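You operate a simulated robot arm through the tools that you are given. There is no shell and no other tool.

You run a simulated two-armed robot. Do the job below in one go: nothing can be reset, and whatever is moved stays where it is left.

JOB
Lower the level probe until the probe meter shows 50 MM.
Fine: free the lock slide, switch on, set the axis knob to DOWN and jog. A probe driven into the bed breaks. Switch off and lock. Dry hands at the jog box; hands and goods clear of the rails while it runs: it pinches.

It is judged by the outcome, as a careful person would: the job done as asked, and still so three seconds after it is handed in. It fails if anything else is knocked over, pushed out of place, dropped, spilled or broken.

ROBOT AND FRAMES
Two 7-joint arms with fingered hands on one trunk that stands fixed in place. Base frame: the origin is at the foot of the trunk, x ahead of it, y to its left, z up. Lengths are in m, angles in degrees, forces in N, time in s.
The left shoulder is at [0.044, 0.182, 1.249], the right one opposite. With the tool pointing down near the work surface each hand reaches from about 0.36 to 0.8 m from the base axis, measured 20 degrees to its own side. Payload 3.8 kg a hand.
The TCP of each hand is the grasp point between the finger pads, 0.03 m short of the fingertips. In the tool frame z runs along the fingers and y along their closing line. The gripper opens to 0.104 m. The gripper's body begins 0.035 m behind the TCP. The gripper is a hand of 4 fingers: y runs from the thumb to the fingers, the wrist lies at [-0.017, -0.104, -0.178] in the tool frame.
Orientation is that of the tool frame in the base frame, as a unit quaternion [w, x, y, z]. With the fingers straight down and the wrist toward the robot, the tool's x, y and z point along [0, 1, 0], [1, 0, 0] and [0, 0, -1] of the base frame.

CONTROLS
- The arms move only by the tool servo_tool. It takes "left_targets", "right_targets" or both (then of equal length, played together; a hand with none holds still); each is a list of rows, each a list of 6 numbers: the shift along the tool's x, y, z in units of 30 mm (1.0 is 30 mm), then the turn, a rotation vector about the tool's x, y, z in units of 6 degrees (1.0 is 6 degrees). In form: [[x, y, z, ax, ay, az], ...]. A call has 1 to 20 rows; each row shifts and turns the commanded pose from where the row before left it, along the tool's axes as they then stand. A call with a number of a shift or a turn outside -1 to 1 is refused whole. A row lasts 0.2 s, in which the tool goes at most 0.05 m and 8.6 degrees; a call with a longer step from one row to the next is refused whole. A pose out of reach is approached as far as the arm can. The call stops where the force on the tool passes 40 N (or 10 N more than at its start, if that is more) or the arm is blocked; 0.2 s more then pass. In this call time passes only in rows, and 0.2 s behind the last. The reply holds the time, the measured pose of the TCP, the force on the tool along the base axes, the opening and the grip force, in the units named above and with some noise, with the torque about the TCP (base axes, N m) and any sound that the robot's microphone picked up, and new pictures: "show" is both (left out), scene, wrist or none (wrist: the cameras of the hands that moved).
- Cameras (640 x 400 px; columns grow to the right, rows downward): "scene" is now at [0.1137, -0.0589, 1.4387]; the picture's right is [-0.63, -0.77, 0.00], its down [-0.35, 0.29, -0.89] and it looks along [0.69, -0.56, -0.46] (base axes); focal length 243 px, centre (320, 200). "left" rides on the left gripper at [-0.066, -0.09, -0.126] in its tool frame; the picture's right is [-0.78, -0.30, 0.56], its down [0.57, -0.70, 0.42] and it looks along [0.26, 0.65, 0.71] (tool axes); focal length 275 px, centre (320, 200). "right" rides on the right gripper at [0.066, -0.09, -0.126] in its tool frame; the picture's right is [-0.78, 0.30, -0.56], its down [-0.57, -0.70, 0.42] and it looks along [-0.27, 0.65, 0.71] (tool axes); focal length 275 px, centre (320, 200).
- raise_lower(by): slides the trunk up (or, below 0, down) by that many m; the arms and the scene camera ride with it, the base frame stays. It gives what a move gives, with no picture.
- move_fingers(index, middle, ring, thumb_bend, thumb_turn, hand): sets how far each is bent, from 0 (flat) to 1 (curled in); at 0.3 the hand is open as for a grip, at 0.7 the pads meet at the TCP. One left out holds its place. A second passes; each finger stops where it meets its share of the squeeze, and holds until it gets a number again. It is the only way to open and close the hand. It gives what a move gives, with no picture; readings hold the bend of each and the force on the fingers (four entries, about 0 where the hand has none), thumb and palm. thumb_turn goes from beside the hand (0) to across from the fingers (1), as for a grip.
- turn_head(pan, tilt): turns the head with the scene camera to pan (to the left, within 86 degrees either way) and tilt (down, from -29 to 69), counted from straight ahead of the robot. It gives what a move gives, and a new picture of the scene camera.
- point_at(camera, pixels): for up to 12 pixels [column, row] of the newest picture of that camera ("zoom" is the newest enlarged one), the place [x, y, z] in the base frame of the surface seen there, good to about 0.003 m. No time passes.
- enlarge(camera, box): a new picture of the part [left, top, right, bottom] of that camera's present view, enlarged. No time passes.
- sign_off(): hands the job in; it is judged then, once.

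Leave the grippers open and the arms clear of the work at the hand-in unless told otherwise.

The tools are called after "Call:" by a JSON object that holds its "op" and its "data". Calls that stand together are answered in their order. servo_tool: Moves the arms, as the interface text tells. Its arguments: {"type":"object","properties":{"left_targets":{"type":"array","items":{"type":"array","items":{"type":"number"}}},"right_targets":{"type":"array","items":{"type":"array","items":{"type":"number"}}},"show":{"type":"string","enum":["both","scene","wrist","none"]}},"required":[]} The other tools are called the same way: raise_lower (by) slides the trunk up or down; move_fingers (index, middle, ring, thumb_bend, thumb_turn, hand) moves the fingers one by one; turn_head (pan, tilt) turns the head that bears the scene camera; point_at (camera, pixels) gives the place of the surface under pixels of a picture; enlarge (camera, box) takes an enlarged picture of a part of a camera's view; sign_off () hands the job in.

At the start:

```text
time_s: 0.0
left_position: [0.4974, -0.0087, 1.2464]
left_tool_rot: [0.0, 0.707, 0.708, 0.0]
left_contact_force: [-0.4, 0.9, 0.0]
left_ft_torque: [-0.01, 0.01, 0.02]
left_gripper_width: 0.1034
left_grip_force: 0.1
left_shape: jaw
left_bend: [0.3, 0.3, 0.3, 0.3, 0.97]
left_finger forces: [0.1, 0.0, 0.1, 0.0, 0.1, 0.0]
right_position: [0.3384, -0.5067, 1.2668]
right_tool_rot: [0.0, 0.707, 0.707, 0.0]
right_contact_force: [0.0, -0.4, 0.1]
right_ft_torque: [-0.01, 0.02, 0.01]
right_gripper_width: 0.1038
right_grip_force: 0.0
right_shape: jaw
right_bend: [0.3, 0.3, 0.3, 0.3, 0.97]
right_finger forces: [0.0, 0.1, 0.1, 0.0, 0.1, 0.0]
trunk travel left (down, up): [-0.4, 0.356]
head pan, tilt: [-39.3, 27.2]
```

scene: 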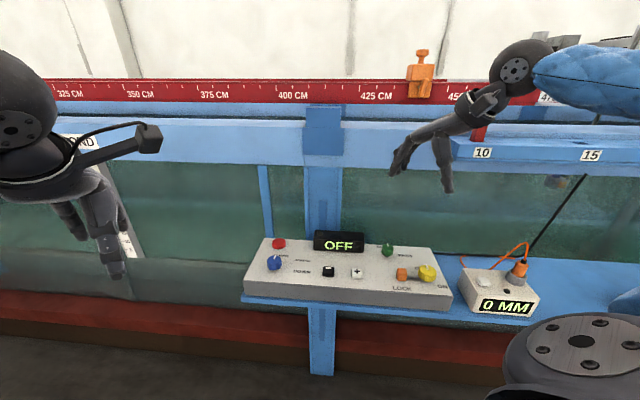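
right: 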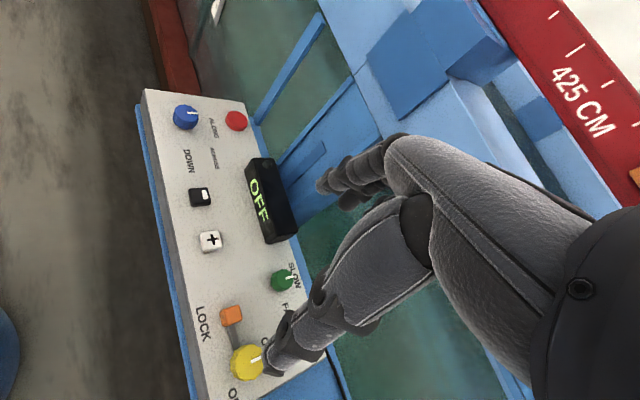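
left: 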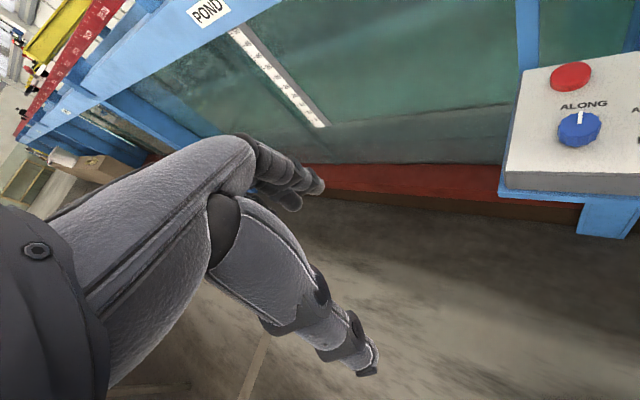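

I see a control box (scene about 245-455, 235-310) with a red button, blue knob, black and white buttons, an OFF display, a green knob, an orange lock slide and a yellow knob, plus a probe meter reading 0 MM at right. I'll enlarge these parts before doing anything.

Call:
{"op": "enlarge", "data": {"camera": "scene", "box": [235, 220, 465, 320]}}

Call:
{"op": "enlarge", "data": {"camera": "right", "box": [130, 80, 350, 400]}}

Call:
{"op": "enlarge", "data": {"camera": "scene", "box": [380, 20, 640, 330]}}

```text
2.78 times, centred on (350, 270) of scene
```

zoom: 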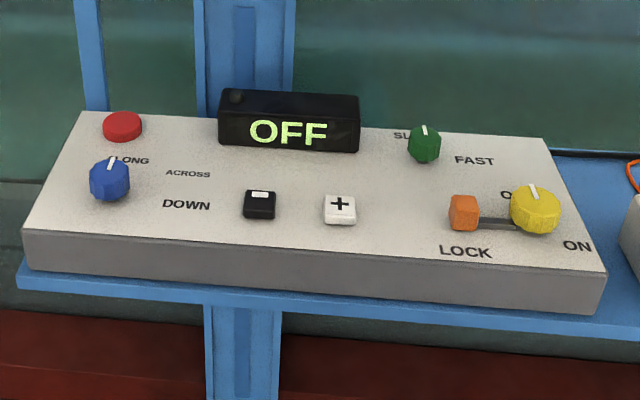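

```text
1.25 times, centred on (240, 240) of right
```

zoom: 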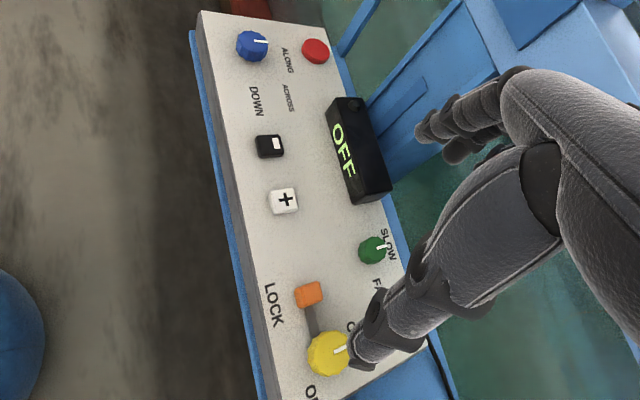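

```text
1.29 times, centred on (510, 175) of scene
```

zoom: 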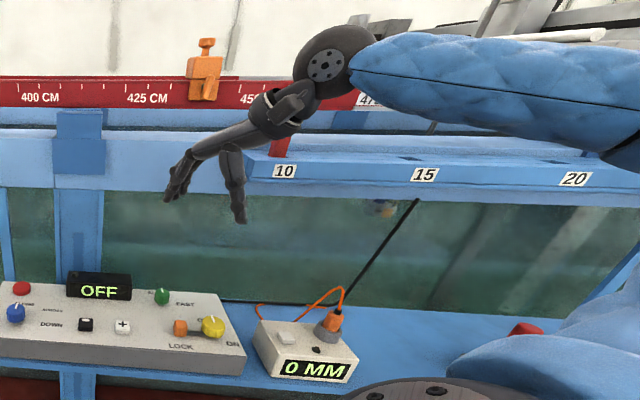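

The box shows ALONG / ACROSS / DOWN around the blue knob, SLOW/FAST on the green knob, a LOCK slide and an OFF–ON yellow knob. I need to see where the probe and rails are, so I'll pan the head around.

Call:
{"op": "turn_head", "data": {"pan": -75, "tilt": 20}}

Call:
{"op": "turn_head", "data": {"pan": 0, "tilt": 20}}

Call:
{"op": "turn_head", "data": {"pan": 45, "tilt": 20}}

```text
time_s: 1.0
left_position: [0.4976, -0.0096, 1.2467]
left_tool_rot: [-0.001, 0.706, 0.708, 0.0]
left_contact_force: [-1.0, -0.4, 0.2]
left_ft_torque: [-0.01, 0.03, -0.02]
left_gripper_width: 0.1036
left_grip_force: 0.1
left_shape: jaw
left_bend: [0.3, 0.3, 0.3, 0.3, 0.97]
left_finger forces: [0.0, 0.1, 0.0, 0.1, 0.1, 0.1]
right_position: [0.3392, -0.5059, 1.2677]
right_tool_rot: [0.0, 0.707, 0.707, 0.0]
right_contact_force: [0.1, -0.7, 0.6]
right_ft_torque: [-0.01, -0.02, 0.0]
right_gripper_width: 0.1037
right_grip_force: 0.1
right_shape: jaw
right_bend: [0.3, 0.3, 0.3, 0.3, 0.97]
right_finger forces: [0.0, 0.0, 0.0, 0.0, 0.0, 0.0]
trunk travel left (down, up): [-0.4, 0.356]
head pan, tilt: [-75.0, 20.0]
```

scene: 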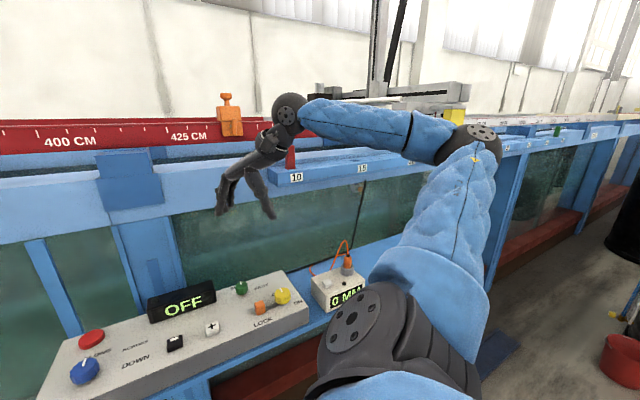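

```text
time_s: 2.5
left_position: [0.4979, -0.0086, 1.2474]
left_tool_rot: [-0.001, 0.706, 0.708, 0.0]
left_contact_force: [-0.7, 0.1, 0.4]
left_ft_torque: [0.02, 0.03, 0.02]
left_gripper_width: 0.1036
left_grip_force: 0.0
left_shape: jaw
left_bend: [0.3, 0.3, 0.3, 0.3, 0.97]
left_finger forces: [0.0, 0.0, 0.1, 0.0, 0.0, 0.0]
right_position: [0.3389, -0.5061, 1.2687]
right_tool_rot: [0.0, 0.707, 0.707, 0.0]
right_contact_force: [0.3, 1.2, -0.1]
right_ft_torque: [0.0, 0.0, -0.01]
right_gripper_width: 0.1035
right_grip_force: 0.0
right_shape: jaw
right_bend: [0.3, 0.3, 0.3, 0.3, 0.97]
right_finger forces: [0.0, 0.1, 0.0, 0.0, 0.1, 0.0]
trunk travel left (down, up): [-0.4, 0.356]
head pan, tilt: [0.0, 20.0]
```

scene: 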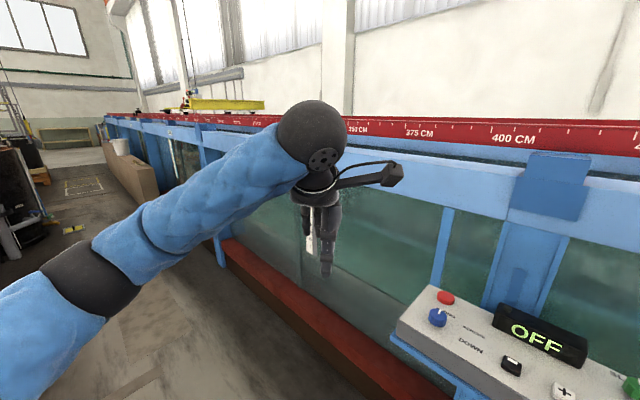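

```text
time_s: 3.6
left_position: [0.4976, -0.0082, 1.2462]
left_tool_rot: [0.0, 0.707, 0.707, 0.0]
left_contact_force: [-0.1, -0.3, 0.7]
left_ft_torque: [0.03, 0.05, -0.01]
left_gripper_width: 0.1034
left_grip_force: 0.1
left_shape: jaw
left_bend: [0.3, 0.3, 0.3, 0.3, 0.97]
left_finger forces: [0.0, 0.0, 0.1, 0.0, 0.0, 0.1]
right_position: [0.3375, -0.5079, 1.2677]
right_tool_rot: [0.001, 0.707, 0.708, -0.001]
right_contact_force: [-0.7, -0.3, 0.4]
right_ft_torque: [0.02, -0.02, 0.02]
right_gripper_width: 0.1039
right_grip_force: 0.1
right_shape: jaw
right_bend: [0.3, 0.3, 0.3, 0.3, 0.97]
right_finger forces: [0.0, 0.0, 0.1, 0.0, 0.0, 0.0]
trunk travel left (down, up): [-0.4, 0.356]
head pan, tilt: [45.0, 20.0]
```

scene: 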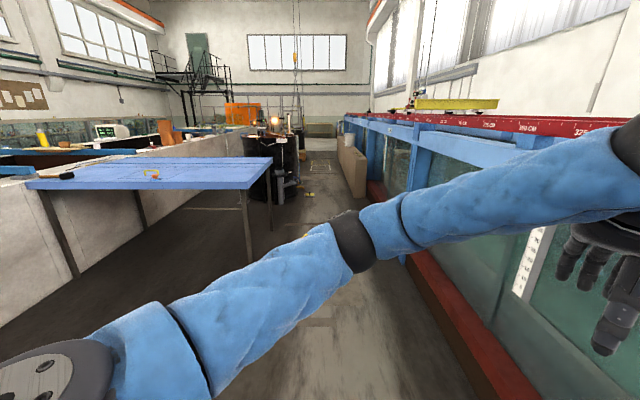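

The carriage looks to be behind the right forearm at right (pan -75 view, about 320-470, 60-110). I'll look there again and zoom.

Call:
{"op": "turn_head", "data": {"pan": -70, "tilt": 10}}

Call:
{"op": "enlarge", "data": {"camera": "scene", "box": [200, 50, 560, 275]}}

```text
time_s: 5.5
left_position: [0.4983, -0.0094, 1.2464]
left_tool_rot: [0.0, 0.706, 0.708, 0.0]
left_contact_force: [0.4, 0.3, -0.3]
left_ft_torque: [0.02, 0.02, -0.02]
left_gripper_width: 0.1034
left_grip_force: 0.1
left_shape: jaw
left_bend: [0.3, 0.3, 0.3, 0.3, 0.97]
left_finger forces: [0.1, 0.0, 0.1, 0.0, 0.0, 0.0]
right_position: [0.3378, -0.5063, 1.2681]
right_tool_rot: [0.0, 0.707, 0.707, 0.001]
right_contact_force: [-0.7, 0.3, -0.4]
right_ft_torque: [0.01, -0.01, 0.02]
right_gripper_width: 0.1039
right_grip_force: 0.2
right_shape: jaw
right_bend: [0.3, 0.3, 0.3, 0.3, 0.97]
right_finger forces: [0.0, 0.0, 0.0, 0.0, 0.0, 0.0]
trunk travel left (down, up): [-0.4, 0.356]
head pan, tilt: [-70.0, 10.0]
```

scene: 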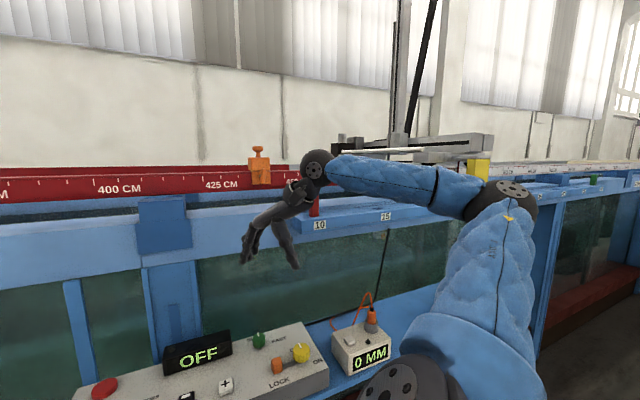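

```text
1.78 times, centred on (380, 162) of scene
```

zoom: 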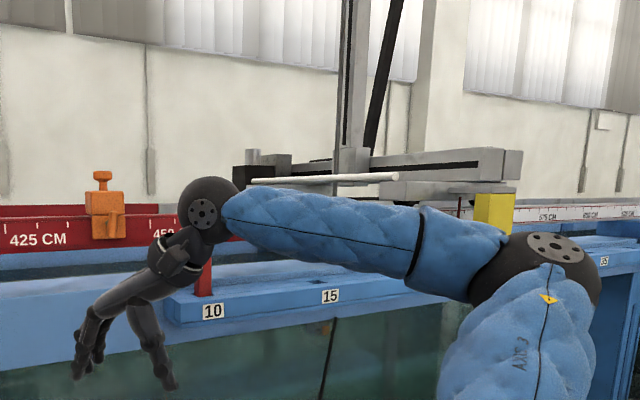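

The carriage with its mast and across-beam sits behind the right arm, and a white rod appears to lie near it. I'll take 3D positions of a number of points.

Call:
{"op": "point_at", "data": {"camera": "scene", "pixels": [[104, 388], [200, 352], [225, 384], [259, 339], [278, 365], [300, 352], [370, 356], [371, 318], [319, 225], [315, 206], [259, 165], [400, 151]]}}

Call:
{"op": "point_at", "data": {"camera": "zoom", "pixels": [[320, 181], [390, 176], [262, 181], [346, 100], [350, 160], [490, 170], [490, 205], [330, 330], [380, 70], [275, 160], [100, 200], [560, 205]]}}

```text
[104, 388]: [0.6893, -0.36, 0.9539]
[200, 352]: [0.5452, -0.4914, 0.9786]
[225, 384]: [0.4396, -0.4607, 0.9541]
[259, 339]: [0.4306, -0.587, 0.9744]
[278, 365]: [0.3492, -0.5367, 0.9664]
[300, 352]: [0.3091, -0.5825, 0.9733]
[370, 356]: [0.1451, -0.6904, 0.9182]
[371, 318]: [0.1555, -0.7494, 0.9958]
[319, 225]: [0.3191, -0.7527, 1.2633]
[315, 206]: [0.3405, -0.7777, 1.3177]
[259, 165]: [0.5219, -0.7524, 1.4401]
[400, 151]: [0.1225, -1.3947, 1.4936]
```

```text
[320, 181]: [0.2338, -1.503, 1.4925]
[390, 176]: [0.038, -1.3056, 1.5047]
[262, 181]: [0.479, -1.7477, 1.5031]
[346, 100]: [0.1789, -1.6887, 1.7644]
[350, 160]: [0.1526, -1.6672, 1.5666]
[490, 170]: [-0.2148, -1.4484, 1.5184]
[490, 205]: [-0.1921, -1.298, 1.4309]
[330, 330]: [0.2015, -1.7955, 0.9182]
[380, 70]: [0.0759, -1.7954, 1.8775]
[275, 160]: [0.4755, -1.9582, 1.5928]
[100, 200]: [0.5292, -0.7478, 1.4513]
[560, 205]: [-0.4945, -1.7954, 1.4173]
```

The flume runs diagonally past me; the box is within reach of the right hand. Next I'll look down at the box closely to get precise control positions.

Call:
{"op": "turn_head", "data": {"pan": -48, "tilt": 38}}

Call:
{"op": "enlarge", "data": {"camera": "scene", "box": [200, 120, 420, 258]}}

```text
time_s: 6.5
left_position: [0.4982, -0.0095, 1.2475]
left_tool_rot: [0.0, 0.706, 0.708, 0.0]
left_contact_force: [0.4, -0.2, 0.1]
left_ft_torque: [-0.02, -0.01, -0.03]
left_gripper_width: 0.1037
left_grip_force: 0.0
left_shape: jaw
left_bend: [0.3, 0.3, 0.3, 0.3, 0.97]
left_finger forces: [0.0, 0.0, 0.0, 0.0, 0.1, 0.0]
right_position: [0.3385, -0.5068, 1.2671]
right_tool_rot: [0.001, 0.707, 0.707, 0.0]
right_contact_force: [0.0, 0.1, -0.4]
right_ft_torque: [0.06, -0.03, -0.02]
right_gripper_width: 0.1041
right_grip_force: 0.1
right_shape: jaw
right_bend: [0.3, 0.3, 0.3, 0.3, 0.97]
right_finger forces: [0.1, 0.0, 0.1, 0.1, 0.1, 0.0]
trunk travel left (down, up): [-0.4, 0.356]
head pan, tilt: [-48.0, 38.0]
```

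scene: 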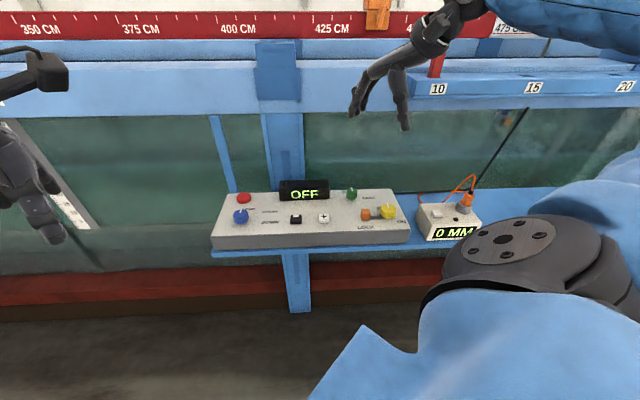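

```text
2.90 times, centred on (310, 189) of scene
```

zoom: 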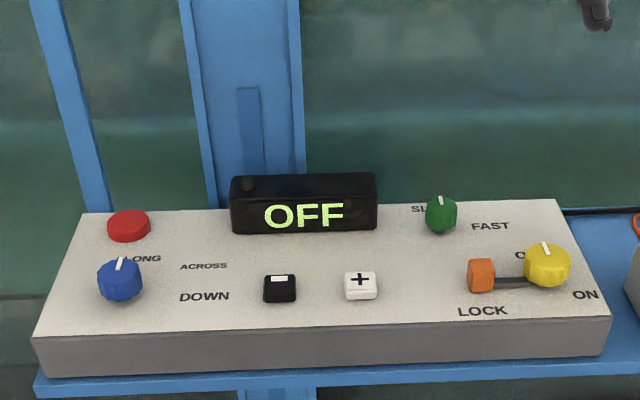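

Clear view. I'll measure each control and the panel corners on this enlarged picture.

Call:
{"op": "point_at", "data": {"camera": "zoom", "pixels": [[128, 222], [120, 276], [280, 286], [360, 284], [440, 212], [480, 273], [547, 262], [515, 283], [85, 215], [555, 203], [610, 315], [35, 338]]}}

Call:
{"op": "point_at", "data": {"camera": "zoom", "pixels": [[310, 190], [310, 320], [120, 320], [480, 293], [547, 287], [515, 320], [330, 285], [440, 240], [415, 207], [490, 226], [205, 297], [585, 295]]}}

```text
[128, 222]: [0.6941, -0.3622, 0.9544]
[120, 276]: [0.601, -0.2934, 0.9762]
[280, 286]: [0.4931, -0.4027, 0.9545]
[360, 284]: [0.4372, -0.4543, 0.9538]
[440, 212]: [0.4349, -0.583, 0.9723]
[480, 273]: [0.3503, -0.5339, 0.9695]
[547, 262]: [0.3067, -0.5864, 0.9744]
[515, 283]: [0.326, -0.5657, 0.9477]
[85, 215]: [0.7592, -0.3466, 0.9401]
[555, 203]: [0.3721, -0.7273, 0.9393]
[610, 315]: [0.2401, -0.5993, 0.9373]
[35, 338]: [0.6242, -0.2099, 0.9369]
```

```text
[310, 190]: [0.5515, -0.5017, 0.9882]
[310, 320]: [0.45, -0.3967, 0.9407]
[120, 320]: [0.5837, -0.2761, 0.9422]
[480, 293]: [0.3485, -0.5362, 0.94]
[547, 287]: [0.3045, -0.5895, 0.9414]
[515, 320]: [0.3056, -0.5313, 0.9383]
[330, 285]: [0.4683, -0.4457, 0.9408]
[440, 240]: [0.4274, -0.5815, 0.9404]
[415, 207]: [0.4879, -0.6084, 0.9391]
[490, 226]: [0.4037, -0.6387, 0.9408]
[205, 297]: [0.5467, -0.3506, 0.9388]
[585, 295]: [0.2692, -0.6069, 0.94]
```

Panel top is at z≈0.940; its long side runs along about (-0.71,-0.70), depth along (0.70,-0.71). Measured: + key at (0.437,-0.454), black key (0.493,-0.403), blue knob (0.600,-0.293), orange slide (0.350,-0.534), yellow knob (0.306,-0.587), green (0.433,-0.583). I'll turn the right hand 45° about its tool z so it squares with the box, staying high.

Call:
{"op": "servo_tool", "data": {"right_targets": [[0, 0, 0, 0, 0, 0.94], [0, 0, 0, 0, 0, 0.94], [0, 0, 0, 0, 0, 0.94], [0, 0, 0, 0, 0, 0.94], [0, 0, 0, 0, 0, 0.94], [0, 0, 0, 0, 0, 0.94], [0, 0, 0, 0, 0, 0.94], [0, 0, 0, 0, 0, 0.92]], "show": "both"}}

```text
time_s: 8.3
left_position: [0.4971, -0.0095, 1.247]
left_tool_rot: [-0.001, 0.707, 0.708, 0.0]
left_contact_force: [-1.0, -0.6, -0.6]
left_ft_torque: [0.0, 0.0, 0.0]
left_gripper_width: 0.1034
left_grip_force: 0.0
left_shape: jaw
left_bend: [0.3, 0.3, 0.3, 0.3, 0.97]
left_finger forces: [0.1, 0.0, 0.1, 0.1, 0.1, 0.1]
right_position: [0.3385, -0.507, 1.2682]
right_tool_rot: [0.001, 0.924, 0.382, 0.001]
right_contact_force: [0.0, 0.1, 0.3]
right_ft_torque: [0.04, -0.01, 0.02]
right_gripper_width: 0.1039
right_grip_force: 0.1
right_shape: jaw
right_bend: [0.3, 0.3, 0.3, 0.3, 0.97]
right_finger forces: [0.1, 0.0, 0.1, 0.1, 0.0, 0.0]
trunk travel left (down, up): [-0.4, 0.356]
head pan, tilt: [-48.0, 38.0]
```

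scene: 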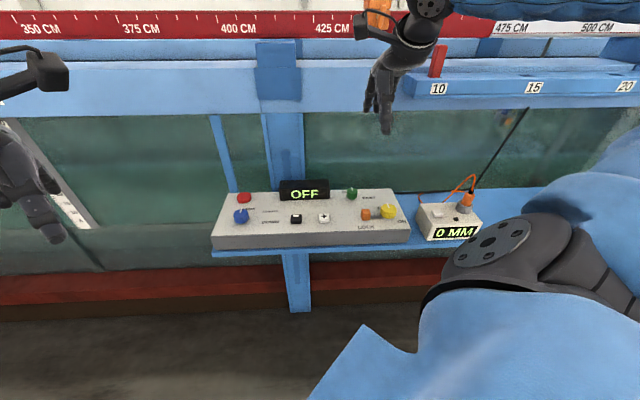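
right: 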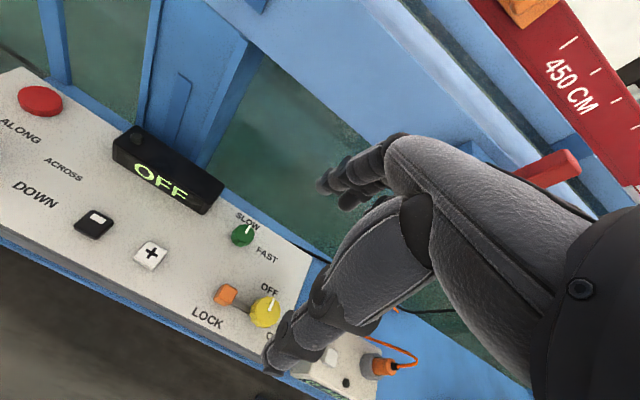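

The hand is squared with the box. The right-hand view shows SLOW/FAST, OFF/ON labels: green points to SLOW, yellow to OFF. I'll bring the right hand down to hover above the + key area (z about 1.05), which also drops the forearm out of my view of the carriage.

Call:
{"op": "servo_tool", "data": {"right_targets": [[0.43, 0.04, 0.9, 0, 0, 0], [0.43, 0.04, 0.9, 0, 0, 0], [0.43, 0.04, 0.9, 0, 0, 0], [0.43, 0.04, 0.9, 0, 0, 0], [0.43, 0.04, 0.9, 0, 0, 0], [0.43, 0.04, 0.9, 0, 0, 0], [0.43, 0.04, 0.9, 0, 0, 0], [0.43, 0.04, 0.9, 0, 0, 0]], "show": "both"}}

Call:
{"op": "turn_head", "data": {"pan": -75, "tilt": 12}}

Call:
{"op": "enlarge", "data": {"camera": "scene", "box": [240, 20, 540, 210]}}

```text
time_s: 10.1
left_position: [0.4985, -0.0088, 1.247]
left_tool_rot: [0.0, 0.707, 0.707, 0.0]
left_contact_force: [0.1, 0.5, 0.4]
left_ft_torque: [-0.02, 0.0, 0.02]
left_gripper_width: 0.1035
left_grip_force: 0.0
left_shape: jaw
left_bend: [0.3, 0.3, 0.3, 0.3, 0.97]
left_finger forces: [0.1, 0.0, 0.0, 0.1, 0.0, 0.0]
right_position: [0.4226, -0.4413, 1.0499]
right_tool_rot: [0.0, 0.924, 0.383, 0.0]
right_contact_force: [-0.3, 0.6, -0.1]
right_ft_torque: [0.03, 0.01, -0.03]
right_gripper_width: 0.1035
right_grip_force: 0.1
right_shape: jaw
right_bend: [0.3, 0.3, 0.3, 0.3, 0.97]
right_finger forces: [0.1, 0.1, 0.1, 0.0, 0.1, 0.1]
trunk travel left (down, up): [-0.4, 0.356]
head pan, tilt: [-48.0, 38.0]
```

scene: 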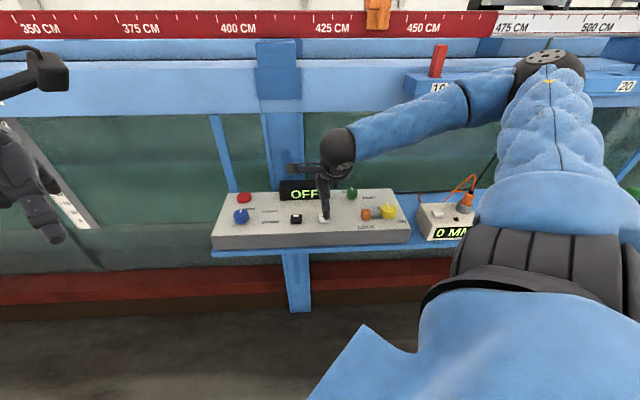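
right: 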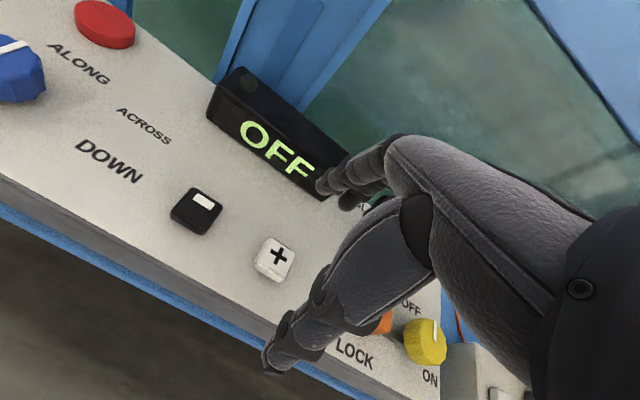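

```text
time_s: 11.0
left_position: [0.498, -0.0085, 1.2463]
left_tool_rot: [0.0, 0.706, 0.708, 0.001]
left_contact_force: [-0.6, 0.2, 0.3]
left_ft_torque: [0.02, 0.01, -0.02]
left_gripper_width: 0.1036
left_grip_force: 0.1
left_shape: jaw
left_bend: [0.3, 0.3, 0.3, 0.3, 0.97]
left_finger forces: [0.0, 0.0, 0.1, 0.0, 0.0, 0.0]
right_position: [0.422, -0.4423, 1.0519]
right_tool_rot: [-0.001, 0.924, 0.382, 0.0]
right_contact_force: [0.4, -0.1, -0.9]
right_ft_torque: [-0.01, 0.04, -0.02]
right_gripper_width: 0.1037
right_grip_force: 0.0
right_shape: jaw
right_bend: [0.3, 0.3, 0.3, 0.3, 0.97]
right_finger forces: [0.1, 0.0, 0.0, 0.1, 0.0, 0.1]
trunk travel left (down, up): [-0.4, 0.356]
head pan, tilt: [-75.0, 12.0]
```

scene: 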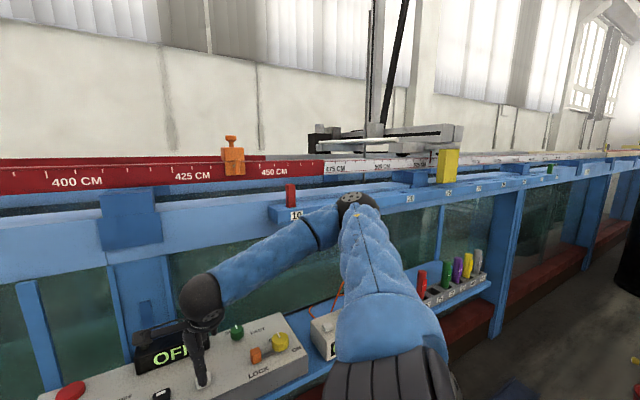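

```text
2.11 times, centred on (390, 115) of scene
```

zoom: 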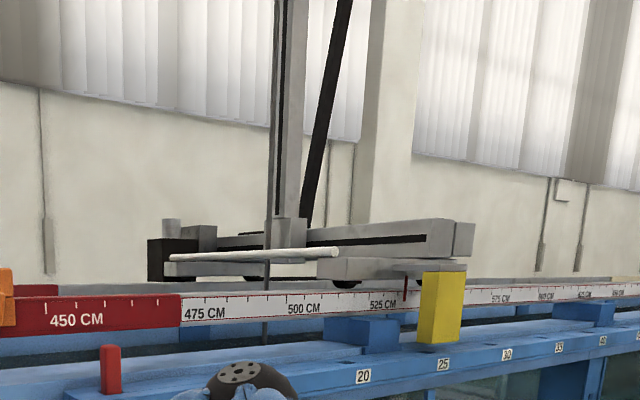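

Now I see the carriage near 525 CM with the mast and a thin probe rod at zoom (265,330) below the across-beam; a white rod lies on the carriage well out of my reach. I'll zoom at the carriage and at the water area beneath it.

Call:
{"op": "enlarge", "data": {"camera": "scene", "box": [300, 100, 480, 212]}}

Call:
{"op": "enlarge", "data": {"camera": "scene", "box": [300, 170, 520, 310]}}

```text
3.56 times, centred on (390, 156) of scene
```

zoom: 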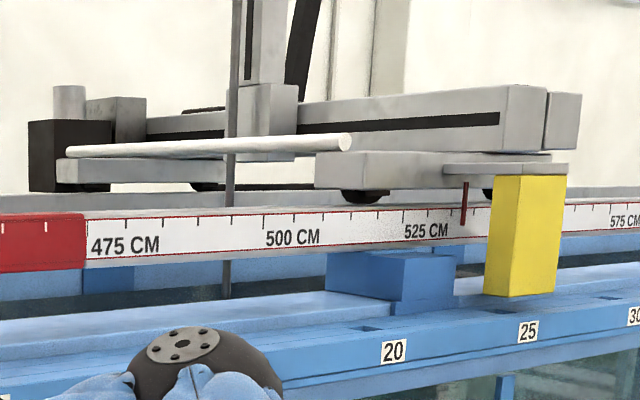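

```text
2.86 times, centred on (410, 240) of scene
```

zoom: 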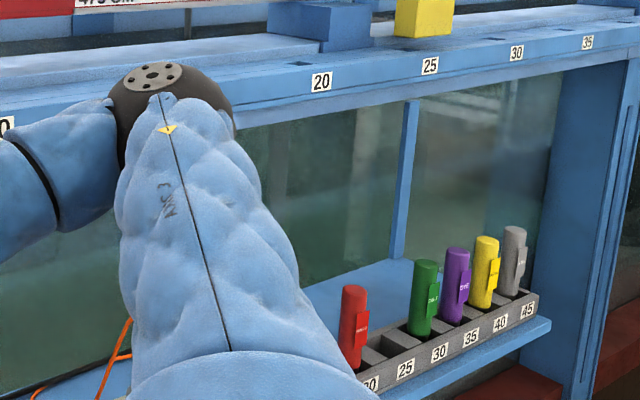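

The yellow, red and other blocks sit on the front rail's numbered slots, and a rack of coloured tubes stands behind my right elbow. I'll measure the rack, meter and elbow so that I keep clear.

Call:
{"op": "point_at", "data": {"camera": "zoom", "pixels": [[350, 330], [425, 300], [515, 255], [370, 380], [150, 80], [230, 200], [120, 330], [320, 20], [425, 20], [250, 340]]}}

Call:
{"op": "point_at", "data": {"camera": "scene", "pixels": [[200, 290], [355, 205], [360, 300], [400, 360], [325, 325], [292, 195], [235, 165], [345, 280], [440, 165], [160, 340]]}}

```text
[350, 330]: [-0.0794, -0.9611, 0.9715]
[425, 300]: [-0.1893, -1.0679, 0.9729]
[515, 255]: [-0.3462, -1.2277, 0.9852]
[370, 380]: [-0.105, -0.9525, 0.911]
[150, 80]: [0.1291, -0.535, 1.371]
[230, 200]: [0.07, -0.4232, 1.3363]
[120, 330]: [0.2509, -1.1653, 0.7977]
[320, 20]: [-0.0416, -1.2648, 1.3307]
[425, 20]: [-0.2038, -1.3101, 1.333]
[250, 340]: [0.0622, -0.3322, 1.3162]
```

```text
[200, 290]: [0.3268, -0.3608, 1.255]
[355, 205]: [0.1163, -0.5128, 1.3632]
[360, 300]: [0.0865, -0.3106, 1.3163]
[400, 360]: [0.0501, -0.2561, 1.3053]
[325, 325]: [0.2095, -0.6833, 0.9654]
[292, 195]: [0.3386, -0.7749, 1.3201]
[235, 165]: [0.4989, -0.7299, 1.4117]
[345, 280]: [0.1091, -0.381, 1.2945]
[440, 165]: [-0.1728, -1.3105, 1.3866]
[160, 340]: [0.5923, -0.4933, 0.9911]
```

Elbow and forearm are well above everything. Now I'll shape the right hand for a narrow two-finger pinch: curl index and ring, keep middle and thumb open, then look at it.

Call:
{"op": "move_fingers", "data": {"hand": "right", "index": 1.0, "ring": 1.0}}

Call:
{"op": "turn_head", "data": {"pan": -48, "tilt": 38}}

Call:
{"op": "enlarge", "data": {"camera": "right", "box": [0, 0, 640, 400]}}

Call:
{"op": "enlarge", "data": {"camera": "scene", "box": [200, 100, 440, 250]}}

```text
time_s: 12.0
left_position: [0.4975, -0.0091, 1.2474]
left_tool_rot: [0.0, 0.706, 0.708, 0.0]
left_contact_force: [0.6, -0.8, 0.0]
left_ft_torque: [-0.01, -0.04, 0.0]
left_gripper_width: 0.1038
left_grip_force: 0.0
left_shape: jaw
left_bend: [0.3, 0.3, 0.3, 0.3, 0.97]
left_finger forces: [0.0, 0.1, 0.0, 0.0, 0.0, 0.0]
right_position: [0.4208, -0.4413, 1.0504]
right_tool_rot: [0.0, 0.924, 0.382, -0.001]
right_contact_force: [-0.4, 0.5, -0.1]
right_ft_torque: [0.04, 0.0, 0.01]
right_gripper_width: 0.0645
right_grip_force: 0.0
right_shape: fingers
right_bend: [1.0, 0.3, 1.0, 0.3, 0.97]
right_finger forces: [0.0, 0.1, 0.0, 0.0, 0.0, 0.0]
trunk travel left (down, up): [-0.4, 0.356]
head pan, tilt: [-75.0, 12.0]
```

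```text
time_s: 12.9
left_position: [0.4971, -0.0089, 1.2463]
left_tool_rot: [0.0, 0.706, 0.708, 0.0]
left_contact_force: [0.1, -1.0, -0.2]
left_ft_torque: [-0.02, 0.02, -0.05]
left_gripper_width: 0.1038
left_grip_force: 0.1
left_shape: jaw
left_bend: [0.3, 0.3, 0.3, 0.3, 0.97]
left_finger forces: [0.0, 0.0, 0.1, 0.0, 0.0, 0.0]
right_position: [0.421, -0.443, 1.0512]
right_tool_rot: [0.0, 0.924, 0.382, 0.0]
right_contact_force: [-0.9, -0.5, -0.6]
right_ft_torque: [0.02, 0.02, -0.02]
right_gripper_width: 0.0646
right_grip_force: 0.1
right_shape: fingers
right_bend: [1.0, 0.3, 1.0, 0.3, 0.97]
right_finger forces: [0.0, 0.0, 0.0, 0.0, 0.0, 0.0]
trunk travel left (down, up): [-0.4, 0.356]
head pan, tilt: [-48.0, 38.0]
```

scene: 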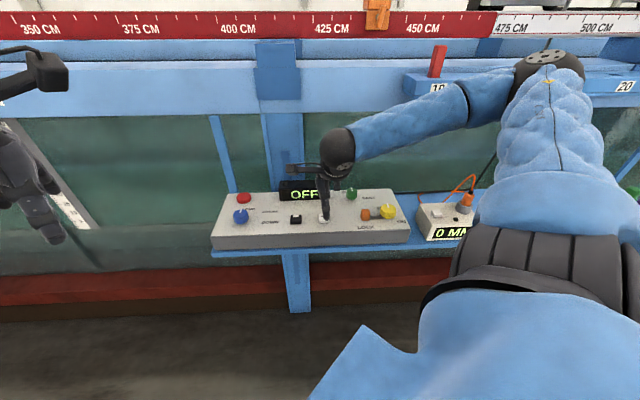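

```text
1.00 times, centred on (320, 200) of right (not enlarged: the box is as wide or as high as the picture)
```

zoom: 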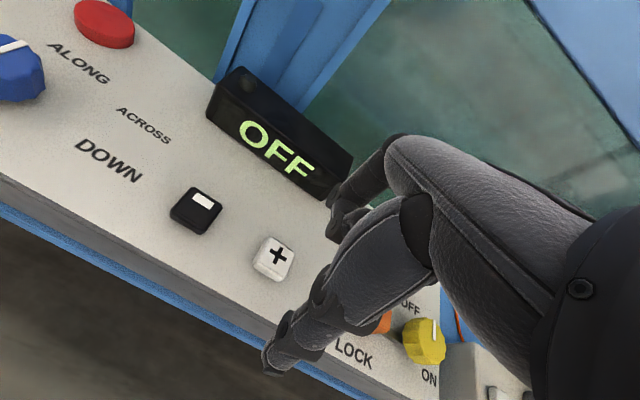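

```text
2.67 times, centred on (320, 175) of scene
```

zoom: 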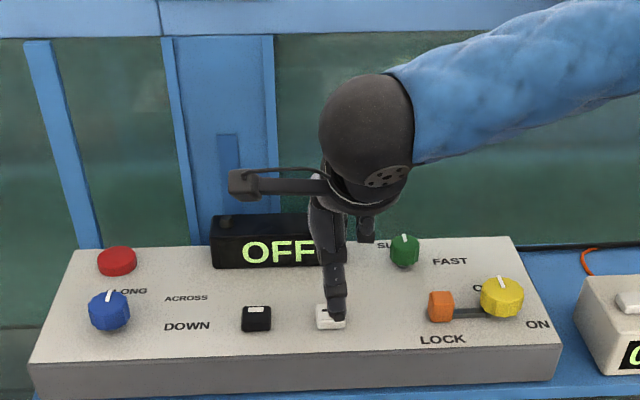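

The hand is shaped: index and ring curled, middle and thumb open and straddling. The lock block (orange) is at zoom (441,306) beside its slot. I'll move the hand over the orange block, staying at z≈1.05.

Call:
{"op": "servo_tool", "data": {"right_targets": [[-0.98, 0.12, 0, 0, 0, 0], [-0.98, 0.12, 0, 0, 0, 0], [-0.98, 0.12, 0, 0, 0, 0], [-0.98, 0.12, 0, 0, 0, 0]], "show": "both"}}

Call:
{"op": "enlarge", "data": {"camera": "scene", "box": [300, 130, 460, 230]}}

```text
time_s: 13.9
left_position: [0.4973, -0.0092, 1.2467]
left_tool_rot: [0.0, 0.706, 0.708, 0.0]
left_contact_force: [0.1, 1.1, -0.3]
left_ft_torque: [-0.01, 0.04, -0.02]
left_gripper_width: 0.1037
left_grip_force: 0.0
left_shape: jaw
left_bend: [0.3, 0.3, 0.3, 0.3, 0.97]
left_finger forces: [0.0, 0.0, 0.0, 0.0, 0.1, 0.1]
right_position: [0.346, -0.532, 1.0504]
right_tool_rot: [0.001, 0.924, 0.382, 0.002]
right_contact_force: [0.1, -1.1, 0.4]
right_ft_torque: [0.0, -0.02, 0.0]
right_gripper_width: 0.0649
right_grip_force: 0.0
right_shape: fingers
right_bend: [1.0, 0.3, 1.0, 0.3, 0.97]
right_finger forces: [0.0, 0.1, 0.1, 0.0, 0.0, 0.0]
trunk travel left (down, up): [-0.4, 0.356]
head pan, tilt: [-48.0, 38.0]
```

scene: 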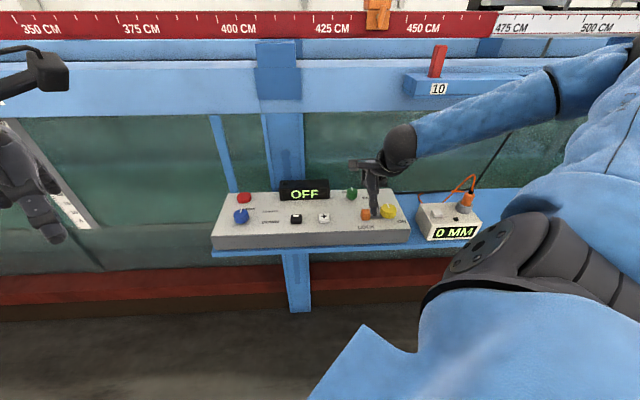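
right: 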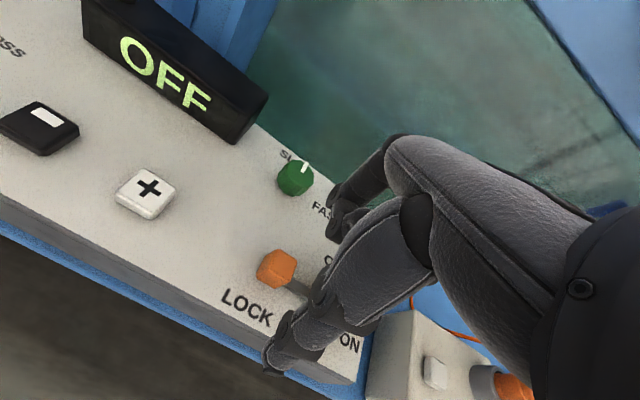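

```text
4.00 times, centred on (380, 180) of scene
```

zoom: 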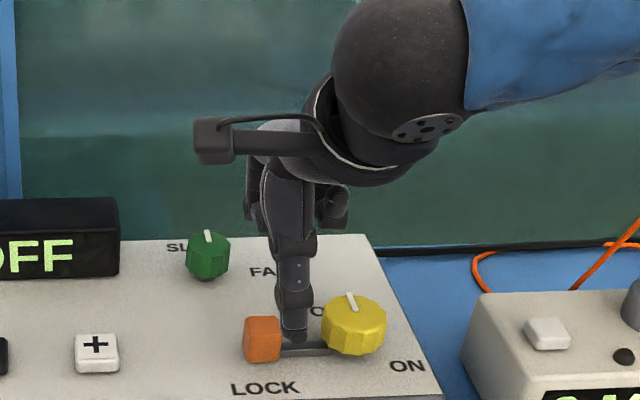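

The orange block top is at right-camera (280,262). I'll measure the block's top corners and slot in the wrist view for an exact alignment.

Call:
{"op": "enlarge", "data": {"camera": "right", "box": [220, 220, 380, 320]}}

```text
4.00 times, centred on (300, 270) of right
```

zoom: 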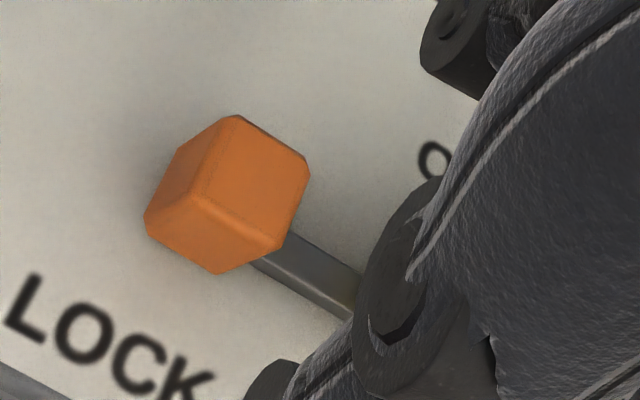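

Call:
{"op": "point_at", "data": {"camera": "zoom", "pixels": [[250, 175], [235, 125], [300, 175], [270, 235], [200, 195], [180, 190], [240, 240], [290, 255], [340, 300], [165, 225]]}}

```text
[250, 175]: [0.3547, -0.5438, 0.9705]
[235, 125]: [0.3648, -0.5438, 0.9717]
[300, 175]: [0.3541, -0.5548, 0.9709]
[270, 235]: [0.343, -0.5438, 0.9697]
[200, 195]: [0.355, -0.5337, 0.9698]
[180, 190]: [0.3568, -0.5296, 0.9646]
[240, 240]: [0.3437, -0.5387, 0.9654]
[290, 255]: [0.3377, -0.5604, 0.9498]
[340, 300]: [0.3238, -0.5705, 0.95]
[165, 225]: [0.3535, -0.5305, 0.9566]
```

Block centre is about (0.354,-0.544), top z 0.970, roughly 0.02 wide. I'll half-close thumb and middle to narrow the gap to about 0.05, then shift to centre and lower to z≈0.985.

Call:
{"op": "move_fingers", "data": {"hand": "right", "middle": 0.48, "thumb_bend": 0.48}}

Call:
{"op": "servo_tool", "data": {"right_targets": [[-0.1, 0.47, 0, 0, 0, 0], [0, 0, 0.5, 0, 0, 0], [0, 0, 0.5, 0, 0, 0]], "show": "both"}}

Call:
{"op": "enlarge", "data": {"camera": "right", "box": [200, 180, 400, 305]}}

Call:
{"op": "enlarge", "data": {"camera": "scene", "box": [310, 150, 438, 230]}}

```text
time_s: 14.9
left_position: [0.4974, -0.0092, 1.2465]
left_tool_rot: [0.0, 0.706, 0.708, 0.0]
left_contact_force: [0.2, -0.1, 0.6]
left_ft_torque: [-0.02, 0.01, 0.02]
left_gripper_width: 0.1036
left_grip_force: 0.0
left_shape: jaw
left_bend: [0.3, 0.3, 0.3, 0.3, 0.97]
left_finger forces: [0.0, 0.0, 0.0, 0.0, 0.0, 0.0]
right_position: [0.3462, -0.5325, 1.0499]
right_tool_rot: [0.0, 0.924, 0.382, 0.0]
right_contact_force: [-0.8, 0.6, 0.2]
right_ft_torque: [-0.02, 0.01, -0.02]
right_gripper_width: 0.0554
right_grip_force: 0.1
right_shape: fingers
right_bend: [1.0, 0.48, 1.0, 0.48, 0.97]
right_finger forces: [0.0, 0.1, 0.0, 0.1, 0.0, 0.0]
trunk travel left (down, up): [-0.4, 0.356]
head pan, tilt: [-48.0, 38.0]
```

```text
time_s: 15.7
left_position: [0.4973, -0.0092, 1.2472]
left_tool_rot: [0.0, 0.706, 0.708, 0.001]
left_contact_force: [-0.3, -0.2, 0.1]
left_ft_torque: [-0.01, -0.01, 0.0]
left_gripper_width: 0.104
left_grip_force: 0.0
left_shape: jaw
left_bend: [0.3, 0.3, 0.3, 0.3, 0.97]
left_finger forces: [0.0, 0.0, 0.0, 0.0, 0.0, 0.1]
right_position: [0.3535, -0.5451, 1.0206]
right_tool_rot: [0.0, 0.924, 0.383, 0.0]
right_contact_force: [0.5, 0.0, -0.1]
right_ft_torque: [0.02, -0.04, 0.01]
right_gripper_width: 0.0555
right_grip_force: 0.1
right_shape: fingers
right_bend: [1.0, 0.48, 1.0, 0.48, 0.97]
right_finger forces: [0.1, 0.0, 0.0, 0.0, 0.0, 0.1]
trunk travel left (down, up): [-0.4, 0.356]
head pan, tilt: [-48.0, 38.0]
```

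scene: 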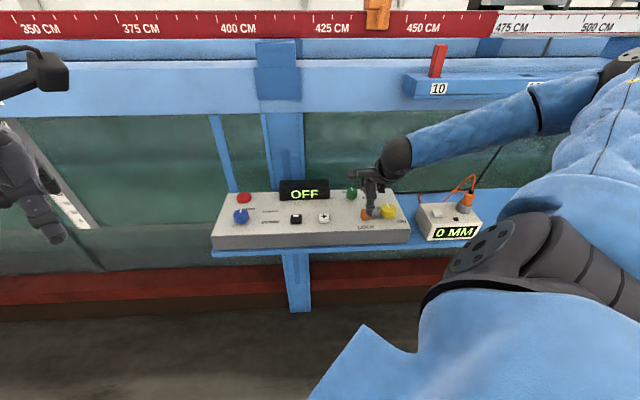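
right: 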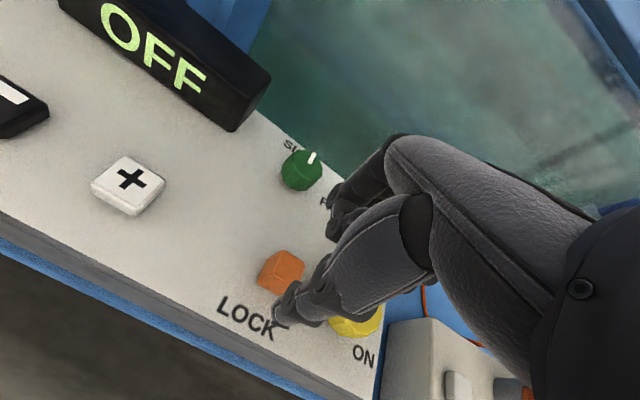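

```text
3.20 times, centred on (300, 242) of right
```

zoom: 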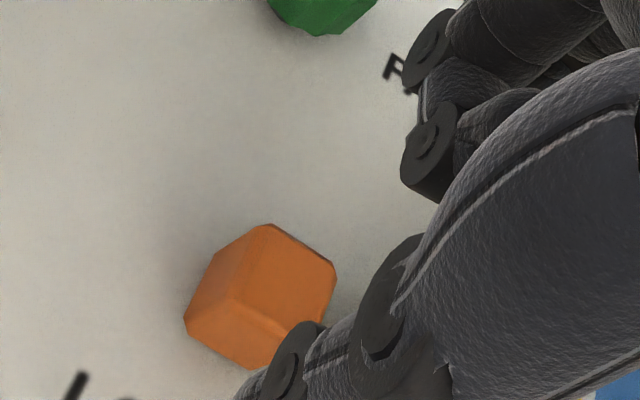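

```text
5.00 times, centred on (374, 190) of scene
```

zoom: 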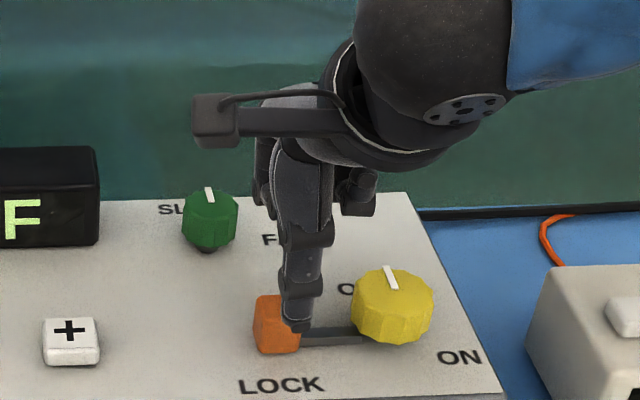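

The thumb tip shows at zoom (298,322), in front of the orange block. I'll measure the tip location to be sure the pinch lines up with the block.

Call:
{"op": "point_at", "data": {"camera": "zoom", "pixels": [[297, 322], [300, 285], [303, 240], [362, 205], [262, 195], [265, 300], [390, 300], [290, 330]]}}

Call:
{"op": "point_at", "data": {"camera": "right", "pixels": [[285, 310], [283, 265], [338, 190], [335, 230], [300, 290], [345, 205]]}}

```text
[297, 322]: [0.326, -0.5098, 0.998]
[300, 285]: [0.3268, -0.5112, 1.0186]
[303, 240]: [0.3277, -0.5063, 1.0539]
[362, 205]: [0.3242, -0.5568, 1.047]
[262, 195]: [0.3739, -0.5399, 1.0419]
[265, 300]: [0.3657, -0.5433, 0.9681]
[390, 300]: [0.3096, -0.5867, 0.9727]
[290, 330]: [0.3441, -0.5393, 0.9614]
```

```text
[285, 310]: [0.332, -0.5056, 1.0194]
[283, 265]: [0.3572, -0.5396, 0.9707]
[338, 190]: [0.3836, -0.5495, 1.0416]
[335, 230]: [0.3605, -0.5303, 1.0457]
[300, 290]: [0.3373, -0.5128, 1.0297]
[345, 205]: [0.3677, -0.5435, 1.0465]
```

The thumb lies about 0.04 in front of the TCP and is centred on the block to within 6 mm. I'll lower 43 mm so the tips straddle the block, watching the force.

Call:
{"op": "servo_tool", "data": {"right_targets": [[0.1, 0, 0.5, 0, 0, 0], [0, 0, 0.5, 0, 0, 0], [0, 0, 0.43, 0, 0, 0]], "show": "both"}}

Call:
{"op": "enlarge", "data": {"camera": "scene", "box": [310, 150, 438, 230]}}

```text
time_s: 16.5
left_position: [0.498, -0.0091, 1.2466]
left_tool_rot: [0.0, 0.706, 0.708, 0.0]
left_contact_force: [0.3, 0.1, -0.1]
left_ft_torque: [-0.03, 0.01, 0.0]
left_gripper_width: 0.1036
left_grip_force: 0.0
left_shape: jaw
left_bend: [0.3, 0.3, 0.3, 0.3, 0.97]
left_finger forces: [0.1, 0.0, 0.0, 0.1, 0.0, 0.0]
right_position: [0.3551, -0.5435, 0.978]
right_tool_rot: [-0.001, 0.924, 0.383, 0.0]
right_contact_force: [0.3, -0.7, 0.3]
right_ft_torque: [-0.01, -0.03, 0.03]
right_gripper_width: 0.0555
right_grip_force: 0.1
right_shape: fingers
right_bend: [1.0, 0.48, 1.0, 0.48, 0.97]
right_finger forces: [0.0, 0.1, 0.0, 0.1, 0.1, 0.1]
trunk travel left (down, up): [-0.4, 0.356]
head pan, tilt: [-48.0, 38.0]
```

scene: 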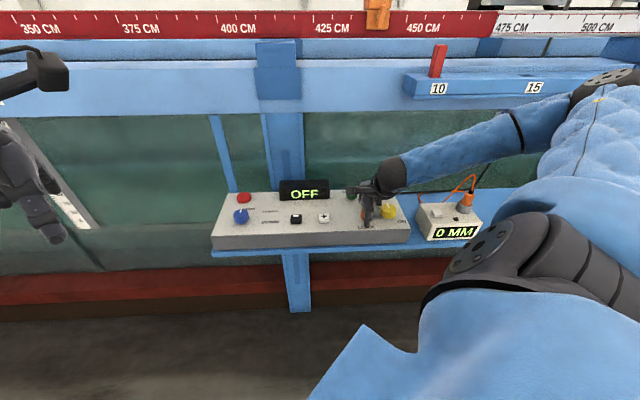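
right: 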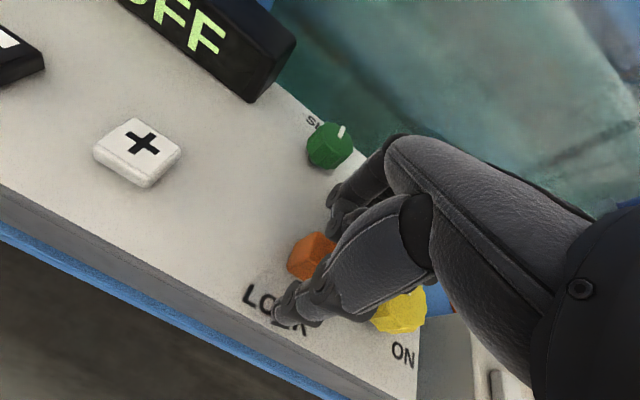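

```text
5.00 times, centred on (374, 190) of scene
```

zoom: 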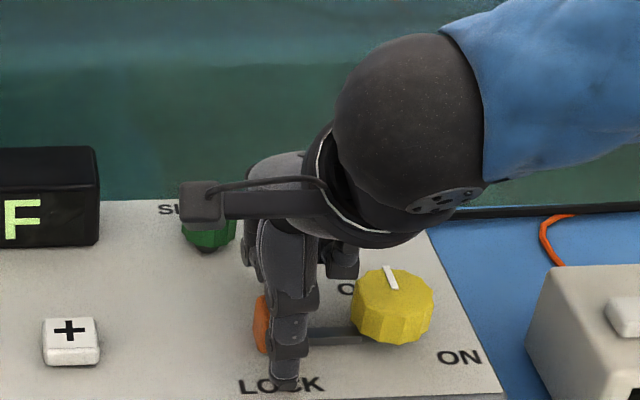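

Force is near zero and the thumb is in front of the block with the middle finger behind. I'll close thumb and middle to pinch it.

Call:
{"op": "move_fingers", "data": {"hand": "right", "middle": 0.68, "thumb_bend": 0.68}}

Call:
{"op": "enlarge", "data": {"camera": "scene", "box": [310, 150, 438, 230]}}

Call:
{"op": "enlarge", "data": {"camera": "right", "box": [200, 180, 400, 305]}}

```text
time_s: 17.5
left_position: [0.4984, -0.0099, 1.2463]
left_tool_rot: [0.0, 0.707, 0.708, 0.0]
left_contact_force: [0.2, -0.5, -0.6]
left_ft_torque: [0.04, 0.01, 0.01]
left_gripper_width: 0.1037
left_grip_force: 0.1
left_shape: jaw
left_bend: [0.3, 0.3, 0.3, 0.3, 0.97]
left_finger forces: [0.0, 0.0, 0.1, 0.1, 0.0, 0.0]
right_position: [0.3542, -0.5436, 0.9781]
right_tool_rot: [0.0, 0.924, 0.383, 0.0]
right_contact_force: [-0.1, -0.9, 0.4]
right_ft_torque: [-0.05, -0.04, 0.05]
right_gripper_width: 0.0482
right_grip_force: 4.2
right_shape: fingers
right_bend: [1.0, 0.63, 1.0, 0.63, 0.97]
right_finger forces: [0.1, 5.1, 0.0, 0.0, 4.2, 0.1]
trunk travel left (down, up): [-0.4, 0.356]
head pan, tilt: [-48.0, 38.0]
```

```text
5.00 times, centred on (374, 190) of scene
```

zoom: 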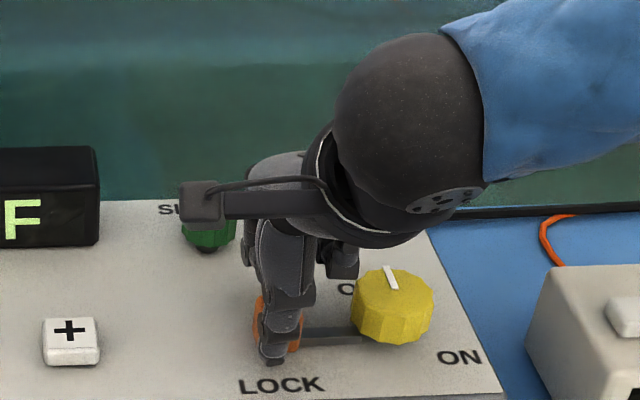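

```text
3.20 times, centred on (300, 242) of right
```

zoom: 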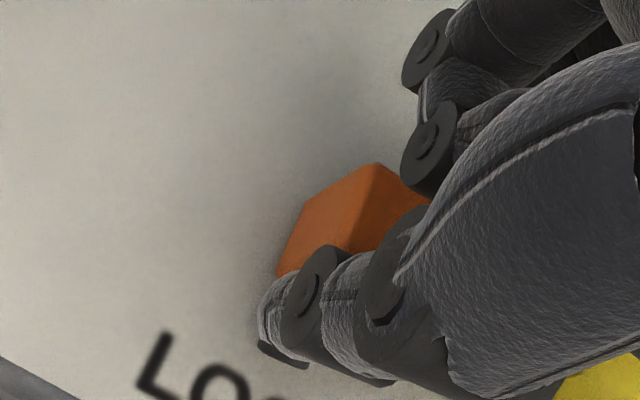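

Both pads grip the block (about 5 N each). I'll slide it along the slot toward the yellow knob (tool -x) in small steps.

Call:
{"op": "servo_tool", "data": {"right_targets": [[-0.2, 0, 0, 0, 0, 0], [-0.2, 0, 0, 0, 0, 0], [-0.2, 0, 0, 0, 0, 0]], "show": "both"}}

Call:
{"op": "enlarge", "data": {"camera": "scene", "box": [310, 150, 438, 230]}}

```text
time_s: 18.3
left_position: [0.4983, -0.0072, 1.2475]
left_tool_rot: [0.0, 0.707, 0.708, 0.0]
left_contact_force: [0.4, -0.4, 0.6]
left_ft_torque: [-0.01, 0.01, -0.01]
left_gripper_width: 0.1038
left_grip_force: 0.0
left_shape: jaw
left_bend: [0.3, 0.3, 0.3, 0.3, 0.97]
left_finger forces: [0.0, 0.0, 0.0, 0.1, 0.1, 0.0]
right_position: [0.3419, -0.5544, 0.9804]
right_tool_rot: [0.0, 0.924, 0.383, 0.0]
right_contact_force: [-0.3, 4.8, 1.2]
right_ft_torque: [0.07, 0.04, 0.03]
right_gripper_width: 0.0477
right_grip_force: 2.3
right_shape: fingers
right_bend: [1.0, 0.68, 1.0, 0.64, 0.96]
right_finger forces: [0.1, 0.0, 0.1, 0.0, 3.6, 0.0]
trunk travel left (down, up): [-0.4, 0.356]
head pan, tilt: [-48.0, 38.0]
```

scene: 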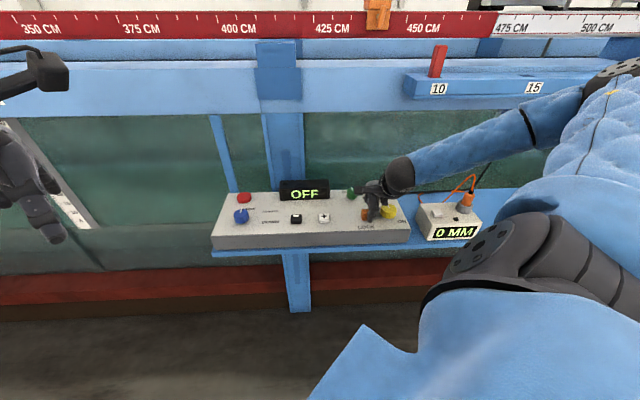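
right: 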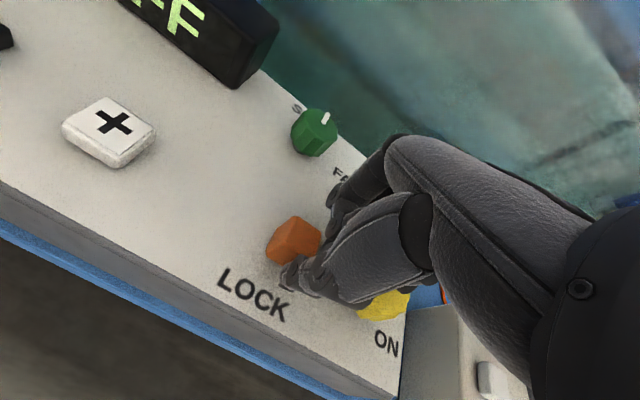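

```text
5.00 times, centred on (374, 190) of scene
```

zoom: 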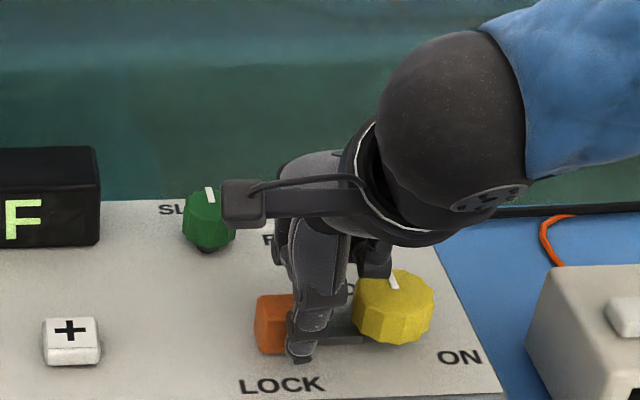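

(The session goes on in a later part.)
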